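You operate a simulated robot arm through the tools that you are given. There is no shell and no other tool. Be economical: measure what you need, move in short steps, check, and stop when the job is done.

You run a simulated robot arm. Do the job below in one go: nothing can be reset, and whatever is moved stays where it is left.

## Task
Open the pink slider.
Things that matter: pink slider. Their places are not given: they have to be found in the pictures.

The check looks at the end state, three seconds after you hand in, the way a careful person would. Anything else that was tipped, shoved, dropped, spilled or broken makes it a failure.

## Robot
A 7-joint arm with a two-finger parallel gripper, fixed in place. Base frame: the origin is at the foot of the arm, x ahead of it, y to its left, z up; the work surface is at about z = 1.7. Readings come in cm, degrees, newtons and seconds.
With the tool pointing down near the work surface it reaches from about 24 to 62 cm from the base axis. Its first joint turns from -66.0 to 66.0 degrees. Payload 2.6 kg.
Tool frame: the origin (TCP) lies between the finger pads and is the grasp point; the fingertips stand 3 cm ahead of it; z points along the fingers, y is the line along which they close. Largest opening 9.4 cm; finger width 2.8, thickness 1; the body of the gripper, 5 by 9.6 cm, starts 5.5 cm behind the TCP.
Orientation is that of the tool frame in the base frame, as a unit quaternion [w, x, y, z]. With the fingers straight down and closing along the base's y, the tool's x points along the base's -x, its y along +y and its z along -z.

## Interface
- The arm moves only by the tool send_rows. Its argument "series" is a list of rows, each an object (a shift or turn left out is 0, a gripper value left out holds the last) with "dp": the shift along the tool's x, y, z in cm, a list of three; "delta_rot": the turn, a rotation vector about the tool's x, y, z in degrees, a list of three; "hand": the closure in counts, from 0 (fully open) to 255 (shut). In form: [{"dp": [x, y, z], "delta_rot": [ax, ay, az], "hand": hand}, ...]. A call has 1 to 8 rows; each row shifts and turns the commanded pose from where the row before left it, along the tool's axes as they then stand. Each row takes 0.2 s and may step no farther than 5 cm and 8.6 degrees from the row before; otherwise, or with a gripper value out of range, the whole call is refused. A pose out of reach is approached as far as the arm can. The call stops where the force on the tool passes 40 N (or 10 N more than at its start, if that is more) or the arm is blocked; 0.2 s more then pass. Each finger travels about 7.2 cm/s and halts on what it meets, pressing with about 28 N; the grip force reading is that of the motor and also rises with nothing between the fingers. The clock runs only during rows and for 0.2 s after the last one: add rows that do not move to give the fingers time. The reply holds the time, the measured pose of the TCP, the force on the tool along the base axes, the opening and the grip force, in the units named above and with some noise, and new pictures: "show" is both (left out), scene, wrist or none.
- Cameras (640 x 400 px; columns grow to the right, rows downward): "scene" is fixed at [3.27, 42.83, 56.91]; the picture's right is [-0.81, -0.58, 0.00], its down [-0.29, 0.41, -0.86] and it looks along [0.50, -0.70, -0.50] (base axes); focal length 345 px, centre (320, 200). "wrist" rides on the gripper at [-3.7, 0, -5.8] in the tool frame; the picture's right is [0.00, -1.00, 0.00], its down [0.97, 0.00, -0.24] and it looks along [0.24, 0.00, 0.97] (tool axes); focal length 218 px, centre (320, 200).
- point_at(camera, pixels): for up to 12 pixels [column, row] of the newest picture of that camera ("zoom" is the newest enlarged one), the place [x, y, z] in the base frame of the surface seen there, good to about 0.2 cm. The clock stands still meanwhile.
- zoom(camera, box): a new picture of the part [left, top, right, bottom] of that camera's present view, enlarged. The clock stands still meanwhile.
- job_done(): hands the job in; it is judged then, once.

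Work in short steps. Measure before you move; look again where a grasp or a placing could have gone wrong, and mend it. You have 60 turns and 120 pictures in all, those below and enlarged ones among them. Open the gripper and draw the arm clear of the work before you hand the job in, unless the task says otherwise; then end with one line.

The tools are called after ">>>" as a command line: name --argument value ..., lists and objects as JSON in quotes. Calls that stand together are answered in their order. send_rows: Moves the arm, as the interface text tells. Its arguments: {"type":"object","properties":{"series":{"type":"array","items":{"type":"object","properties":{"dp":{"type":"array","items":{"type":"number"}},"delta_rot":{"type":"array","items":{"type":"number"}},"hand":{"type":"number"}}}},"show":{"type":"string","enum":["both","scene","wrist","none"]}},"required":["series"]} The other tools are called the same way: point_at (camera, pixels) gives the place of the surface under pixels of a picture; zoom (camera, box) takes an enlarged picture of a part of a camera's view; job_done () hands the job in.

At the start:

```text
clock: 0.0
tool_pos: [32.08, -11.18, 28.25]
ee_rot: [0.0, 0.0, 1.0, 0.0]
wrist_force: [-0.4, 0.2, -0.1]
grip_width: 9.37
grasp_force: 0.1
```

scene: 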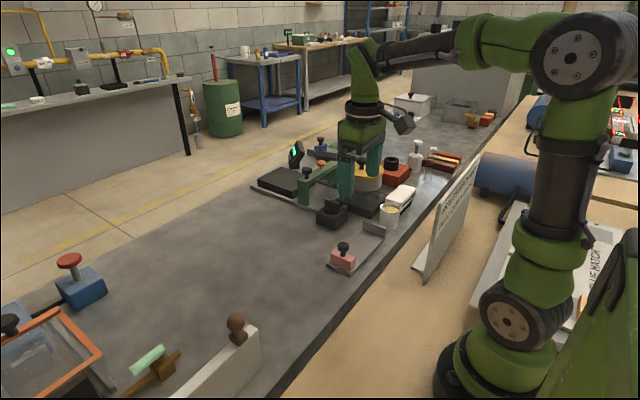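
wrist: 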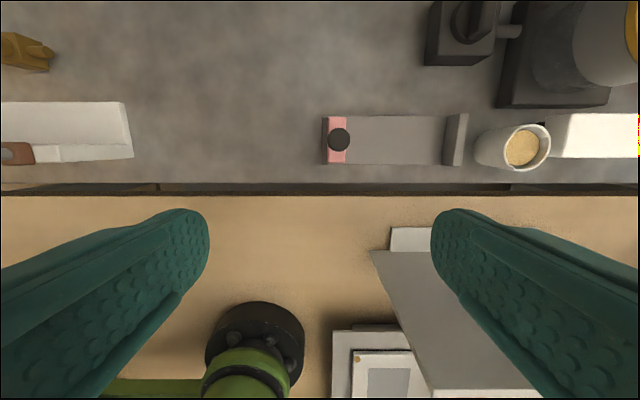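

The pink slider appears at scene (343,255), with a black knob, on a gray track. I zoom in and measure.

>>> zoom --camera "scene" --box '[290, 190, 430, 290]'

>>> zoom --camera "wrist" --box '[280, 80, 560, 200]'

>>> point_at --camera "wrist" --pixels '[[338, 139], [326, 122], [326, 160], [344, 122], [390, 140], [440, 140], [455, 118], [455, 160], [300, 140], [390, 118], [390, 162]]'

>>> point_at --camera "scene" --pixels '[[343, 246], [343, 252], [335, 258], [350, 262], [365, 245], [375, 228], [355, 270], [325, 266]]'

```text
4.00 times, centred on (360, 240) of scene
```

zoom: 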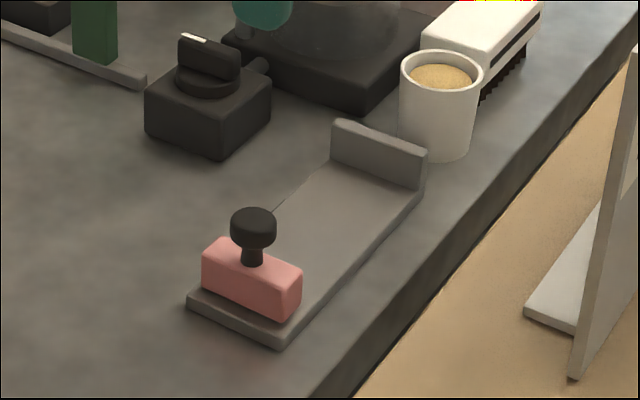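

```text
2.29 times, centred on (420, 140) of wrist
```

zoom: 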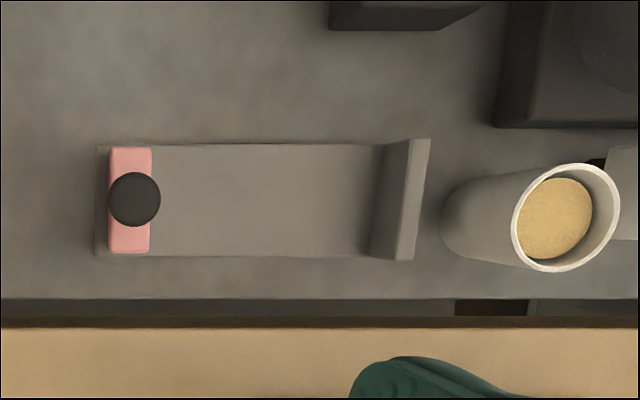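

```text
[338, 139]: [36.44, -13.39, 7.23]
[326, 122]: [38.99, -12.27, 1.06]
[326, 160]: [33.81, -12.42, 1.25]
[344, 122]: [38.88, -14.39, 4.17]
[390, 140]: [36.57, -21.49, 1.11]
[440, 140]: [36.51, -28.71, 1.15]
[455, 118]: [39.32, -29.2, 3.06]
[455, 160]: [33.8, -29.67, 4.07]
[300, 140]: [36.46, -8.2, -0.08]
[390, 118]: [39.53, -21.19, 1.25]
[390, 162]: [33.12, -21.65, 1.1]
```

```text
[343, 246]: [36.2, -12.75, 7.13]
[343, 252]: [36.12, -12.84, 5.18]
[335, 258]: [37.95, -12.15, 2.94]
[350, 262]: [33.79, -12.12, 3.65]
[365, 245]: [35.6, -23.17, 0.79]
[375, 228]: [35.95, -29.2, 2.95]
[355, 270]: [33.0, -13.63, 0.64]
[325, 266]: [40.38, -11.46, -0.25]
```

The knob is centred near (36.4, -13.4), top z about 7.2, and the track runs toward -y to the stop at y ≈ -29. The table reads about -0.1 rather than 1.7, so I check the measurement against the known fingertips at z = 25.25.

>>> point_at --camera "wrist" --pixels '[[185, 212], [204, 235], [455, 212], [436, 235], [200, 220], [80, 60], [250, 60], [520, 150], [500, 130], [540, 170]]'

>>> point_at --camera "scene" --pixels '[[345, 195], [345, 200], [374, 172], [343, 170], [200, 250], [389, 206]]'

```text
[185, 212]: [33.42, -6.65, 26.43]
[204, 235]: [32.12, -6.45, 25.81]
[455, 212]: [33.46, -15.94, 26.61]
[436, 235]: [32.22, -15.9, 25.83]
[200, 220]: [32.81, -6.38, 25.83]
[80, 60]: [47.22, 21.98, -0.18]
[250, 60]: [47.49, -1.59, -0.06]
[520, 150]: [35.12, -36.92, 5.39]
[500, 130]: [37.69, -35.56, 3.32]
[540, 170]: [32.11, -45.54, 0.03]
```

```text
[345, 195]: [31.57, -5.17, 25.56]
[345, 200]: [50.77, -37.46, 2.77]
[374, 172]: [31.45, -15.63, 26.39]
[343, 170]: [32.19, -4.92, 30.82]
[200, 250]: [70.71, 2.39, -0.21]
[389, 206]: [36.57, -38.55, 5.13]
```

The fingertips read correctly, so the measurements are good. I move over the knob and descend to z ≈ 13, still open.

>>> send_rows --series '[{"dp": [-4.3, -2.2, 0]}, {"dp": [0, 0, 4]}, {"dp": [0, 0, 4]}, {"dp": [0, 0, 4]}, {"dp": [0, 0, 3], "hand": 60}, {"dp": [0, 0, 0]}]'

```text
clock: 1.4
tool_pos: [36.72, -13.35, 13.18]
ee_rot: [0.0, -0.001, 1.0, 0.001]
wrist_force: [-0.2, -0.4, 0.6]
grip_width: 7.16
grasp_force: 0.0
```

scene: 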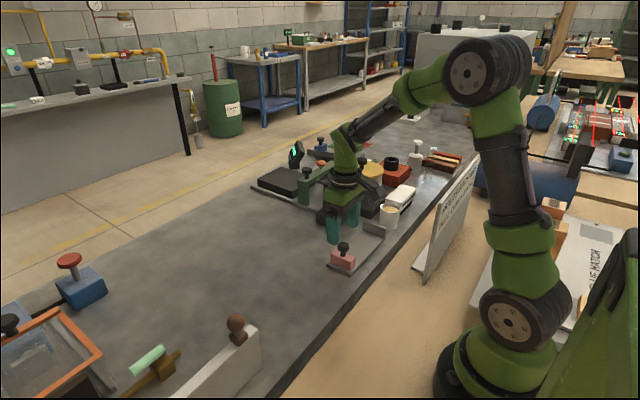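
wrist: 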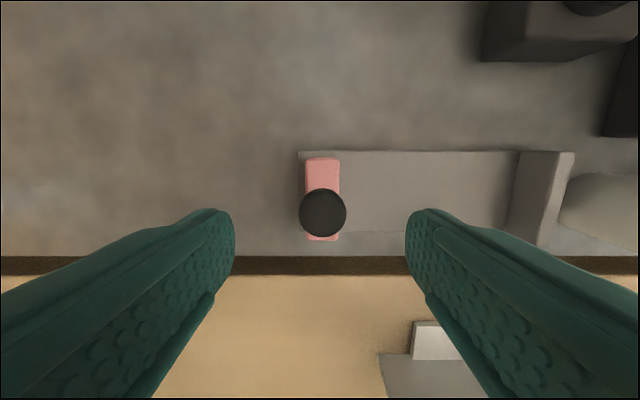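

The knob at wrist (323,212) is centred between the fingers. I lower to z ≈ 8 (tips at 5, above the pink block at 4.2) and close on the knob.

>>> send_rows --series '[{"dp": [0.2, 0, 2.7]}, {"dp": [0, 0, 2.4]}, {"hand": 60}, {"hand": 200}, {"hand": 200}, {"hand": 200}, {"hand": 200}]'

>>> zoom --camera "scene" --box '[290, 190, 430, 290]'

```text
clock: 3.0
tool_pos: [36.41, -13.5, 8.07]
ee_rot: [0.0, 0.0, 1.0, 0.0]
wrist_force: [2.2, -6.4, -7.6]
grip_width: 2.67
grasp_force: 45.6
```

scene: 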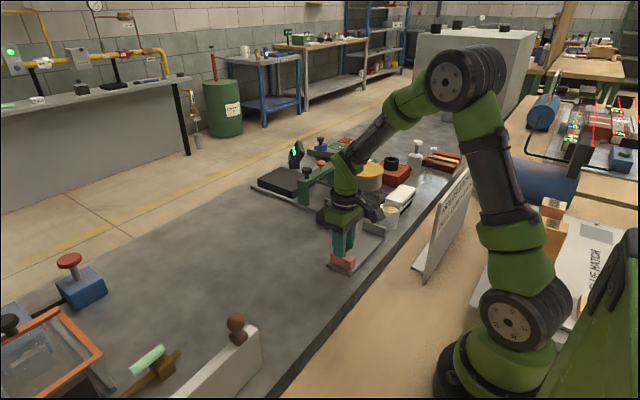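
wrist: 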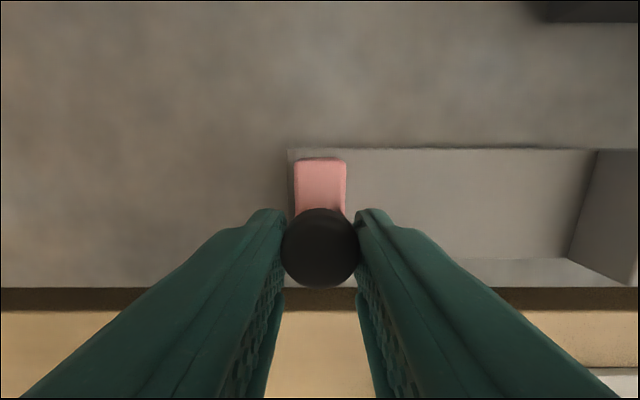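

```text
4.00 times, centred on (360, 240) of scene
```

zoom: 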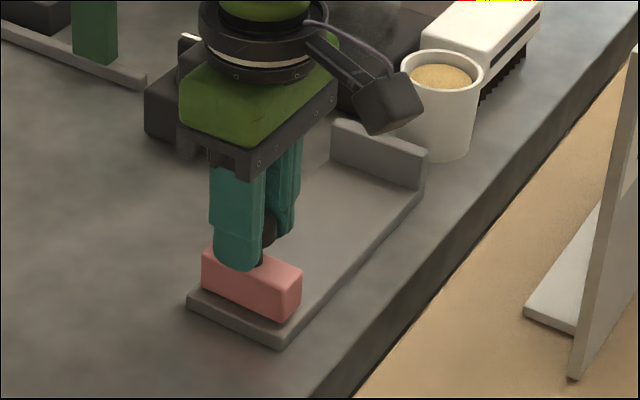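

The knob is held (width 2.67). I slide it gently toward -y along the track.

>>> send_rows --series '[{"dp": [0, -0.7, 0]}, {"dp": [0, -0.7, 0]}, {"dp": [0, -0.8, 0]}, {"dp": [0, -0.8, 0]}]'

```text
clock: 3.8
tool_pos: [36.38, -15.06, 8.05]
ee_rot: [0.001, -0.003, 1.0, 0.001]
wrist_force: [1.0, -0.7, -2.2]
grip_width: 2.66
grasp_force: 45.3
stopped in row 3: the force on the tool passed its limit (the readings are from after the stop); the commanded pose is now the measured one
```

scene: 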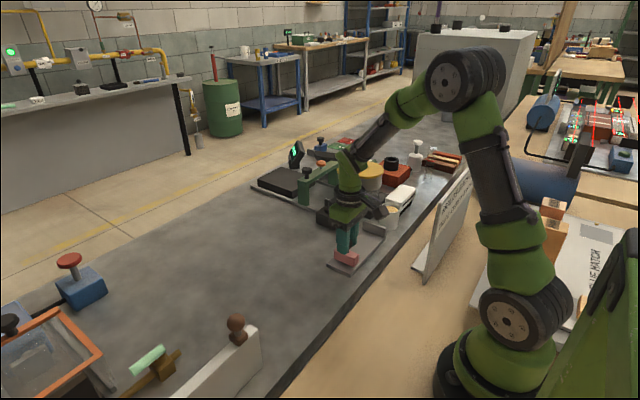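
wrist: 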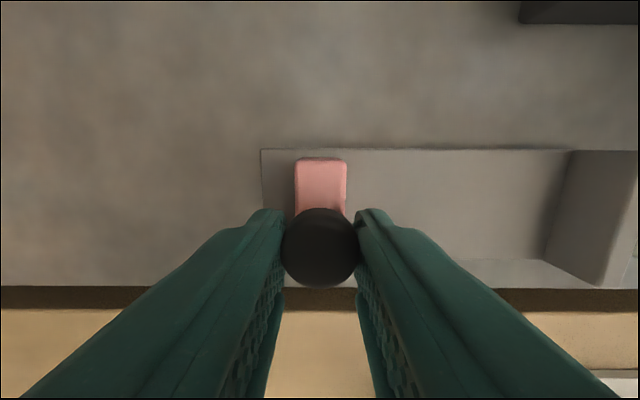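

The slider moved about 1.5 cm, then the force limit tripped, probably from drag. I go on with smaller, slower steps.

>>> send_rows --series '[{"dp": [0, -0.3, 0]}, {"dp": [0, -0.3, 0]}, {"dp": [0, -0.3, 0]}, {"dp": [0, -0.3, 0]}, {"dp": [0, -0.3, 0]}, {"dp": [0, -0.3, 0]}, {"dp": [0, -0.3, 0]}, {"dp": [0, -0.3, 0]}]' --show "wrist"

```text
clock: 5.6
tool_pos: [36.46, -17.46, 8.2]
ee_rot: [0.001, -0.003, 1.0, 0.002]
wrist_force: [1.8, -0.4, 0.0]
grip_width: 2.7
grasp_force: 45.1
```

wrist: 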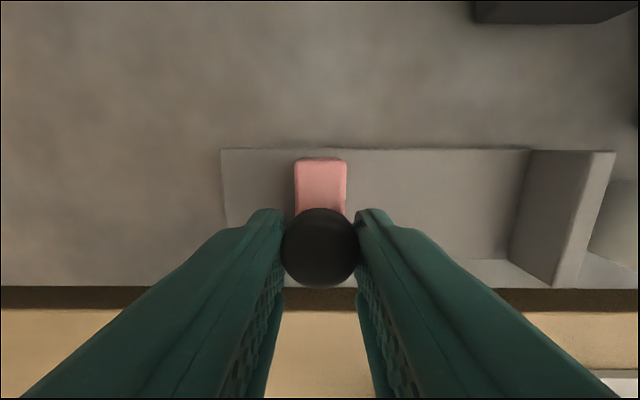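

It slides freely at this speed, with the force near zero. I continue.

>>> send_rows --series '[{"dp": [0, -0.4, 0]}, {"dp": [0, -0.4, 0]}, {"dp": [0, -0.4, 0]}, {"dp": [0, -0.4, 0]}, {"dp": [0, -0.4, 0]}, {"dp": [0, -0.4, 0]}, {"dp": [0, -0.4, 0]}, {"dp": [0, -0.4, 0]}]' --show "none"

>>> send_rows --series '[{"dp": [0, -0.4, 0]}, {"dp": [0, -0.4, 0]}, {"dp": [0, -0.4, 0]}, {"dp": [0, -0.4, 0]}, {"dp": [0, -0.4, 0]}, {"dp": [0, -0.4, 0]}, {"dp": [0, -0.4, 0]}, {"dp": [0, -0.4, 0]}]'

```text
clock: 7.4
tool_pos: [36.56, -20.48, 8.13]
ee_rot: [0.0, -0.004, 1.0, 0.002]
wrist_force: [7.1, 0.2, -15.7]
grip_width: 2.69
grasp_force: 44.9
```

```text
clock: 9.2
tool_pos: [36.32, -23.81, 8.06]
ee_rot: [0.001, -0.003, 1.0, 0.001]
wrist_force: [-17.1, 0.6, 10.6]
grip_width: 2.68
grasp_force: 45.5
```

scene: 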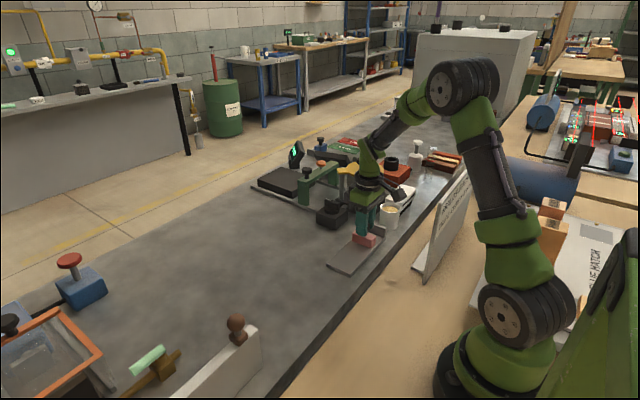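
wrist: 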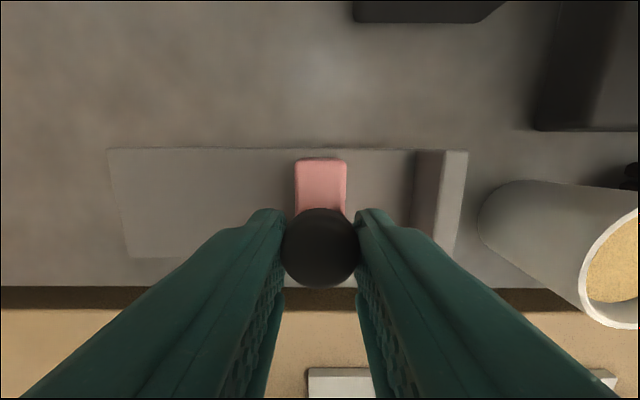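

The block still has a gap to the stop at wrist column 415. I continue and watch for the end of travel.

>>> send_rows --series '[{"dp": [0, -0.3, 0]}, {"dp": [0, -0.3, 0]}, {"dp": [0, -0.3, 0]}, {"dp": [0, -0.3, 0]}, {"dp": [0, -0.3, 0]}, {"dp": [0, -0.3, 0]}, {"dp": [0, -0.3, 0]}, {"dp": [0, -0.3, 0]}]'

>>> zoom --camera "scene" --box '[310, 170, 450, 270]'

```text
clock: 11.0
tool_pos: [36.41, -26.18, 8.01]
ee_rot: [0.0, -0.002, 1.0, 0.0]
wrist_force: [-15.9, 0.2, 5.4]
grip_width: 2.68
grasp_force: 44.6
```

scene: 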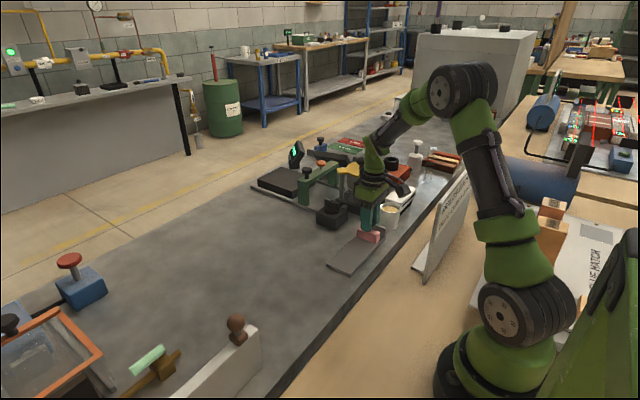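
wrist: 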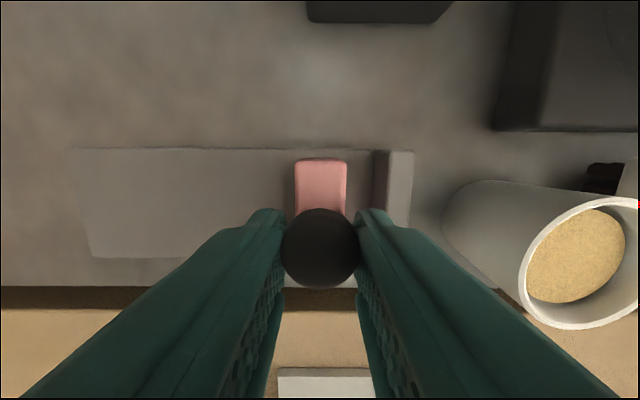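

```text
4.00 times, centred on (380, 220) of scene
```

zoom: 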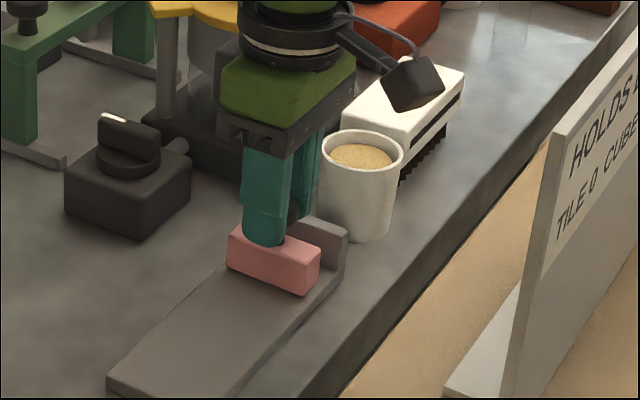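

A gap of about 1 cm to the stop remains. I continue in small steps until it stops.

>>> send_rows --series '[{"dp": [0, -0.2, 0]}, {"dp": [0, -0.2, 0]}, {"dp": [0, -0.2, 0]}, {"dp": [0, -0.2, 0]}, {"dp": [0, -0.2, 0]}, {"dp": [0, -0.2, 0]}, {"dp": [0, -0.2, 0]}]'

>>> point_at --camera "wrist" --pixels '[[455, 240], [470, 230], [560, 250], [390, 180], [360, 180], [375, 180], [320, 180]]'

```text
clock: 12.6
tool_pos: [36.39, -27.56, 8.2]
ee_rot: [-0.001, -0.003, 1.0, 0.002]
wrist_force: [-24.0, 7.3, 8.0]
grip_width: 2.68
grasp_force: 45.8
```

scene: 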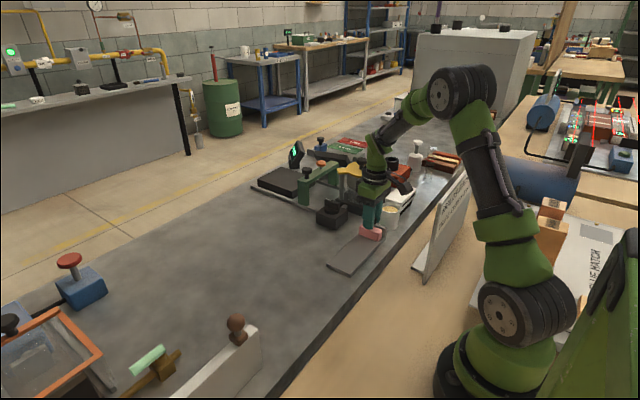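
wrist: 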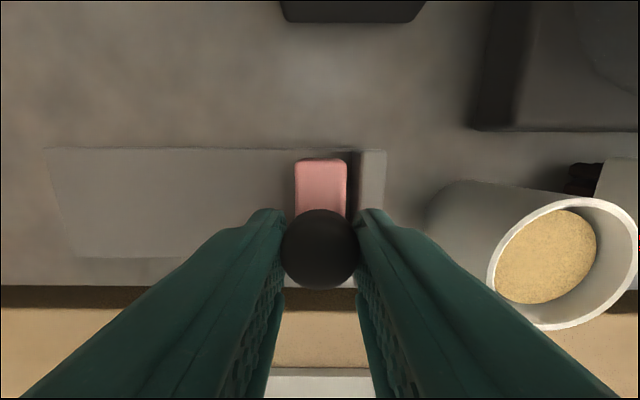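

```text
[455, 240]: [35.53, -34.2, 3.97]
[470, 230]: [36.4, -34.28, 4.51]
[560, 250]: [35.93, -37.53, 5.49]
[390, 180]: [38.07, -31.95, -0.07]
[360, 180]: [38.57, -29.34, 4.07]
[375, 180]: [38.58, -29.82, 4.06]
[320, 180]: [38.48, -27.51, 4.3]
```

The cup is at y ≈ -34, safely away. About 0.5 cm remains to the stop, so I press on until blocked.

>>> send_rows --series '[{"dp": [0, -0.2, 0]}, {"dp": [0, -0.2, 0]}, {"dp": [0, -0.2, 0]}, {"dp": [0, -0.2, 0]}, {"dp": [0, -0.1, 0]}]'

>>> zoom --camera "scene" --box '[310, 170, 450, 270]'

```text
clock: 13.1
tool_pos: [36.54, -27.51, 8.09]
ee_rot: [-0.002, -0.001, 1.0, 0.006]
wrist_force: [-2.7, 1.5, 2.2]
grip_width: 2.67
grasp_force: 44.6
stopped in row 2: the force on the tool passed its limit (the readings are from after the stop); the commanded pose is now the measured one
```

scene: 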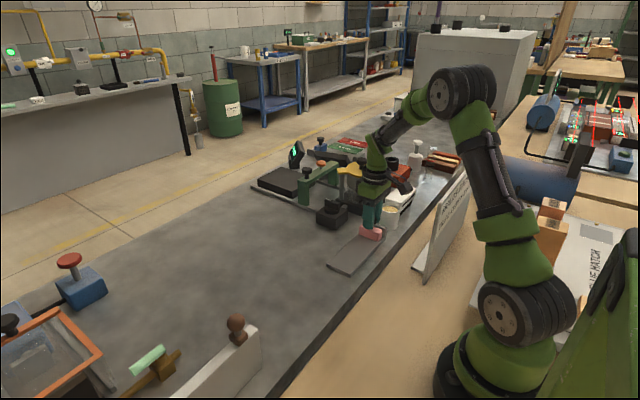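
wrist: 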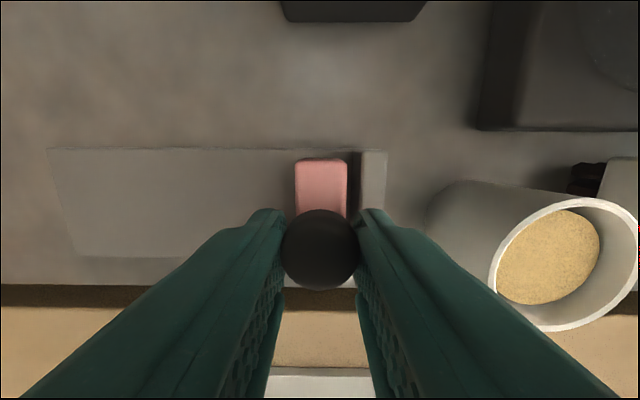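

```text
4.00 times, centred on (380, 220) of scene
```

zoom: 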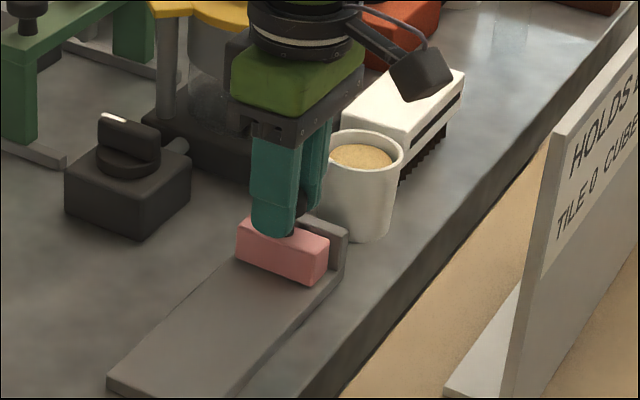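

The slider met its hard end after about 14 cm of travel. I release with a moderate opening (the cup is at y -34) and wait before rising straight up.

>>> send_rows --series '[{"hand": 120}, {"hand": 120}, {"hand": 120}, {"dp": [0, 0, -2]}, {"dp": [0, 0, -4]}, {"dp": [0, 0, -5]}, {"dp": [0, 0, -5]}, {"hand": 0}]'

>>> zoom --camera "scene" --box '[310, 170, 450, 270]'

```text
clock: 14.9
tool_pos: [36.36, -27.73, 23.95]
ee_rot: [-0.001, -0.002, 1.0, 0.006]
wrist_force: [1.0, 0.0, 0.3]
grip_width: 9.41
grasp_force: 0.1
```

scene: 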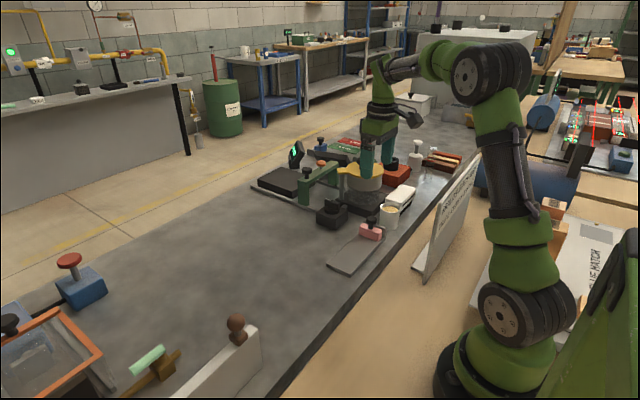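
wrist: 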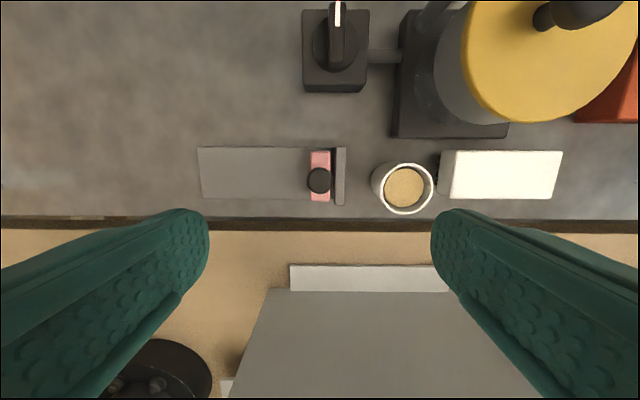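

```text
4.00 times, centred on (380, 220) of scene
```

zoom: 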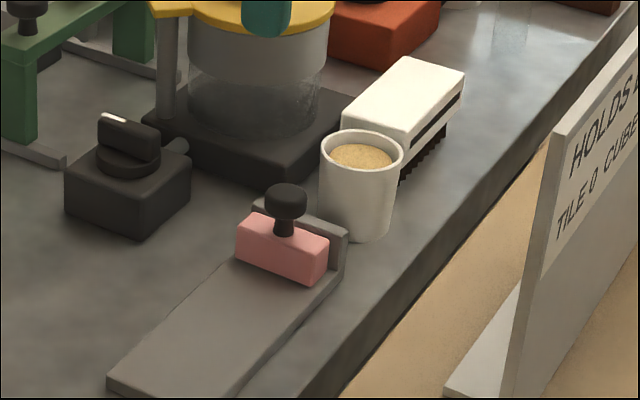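

The slider stayed at the far end by the stop, nothing else was disturbed, and the arm is clear with the gripper open. I hand in.

>>> job_done

```text
The job is handed in.
```

I slid the pink slider about 14 cm along its track until it would go no farther, beside the end stop, and it stayed there after I let go. I took that end as "open" because the track ran only that way. Nothing else was disturbed, and the arm is clear with the gripper open.
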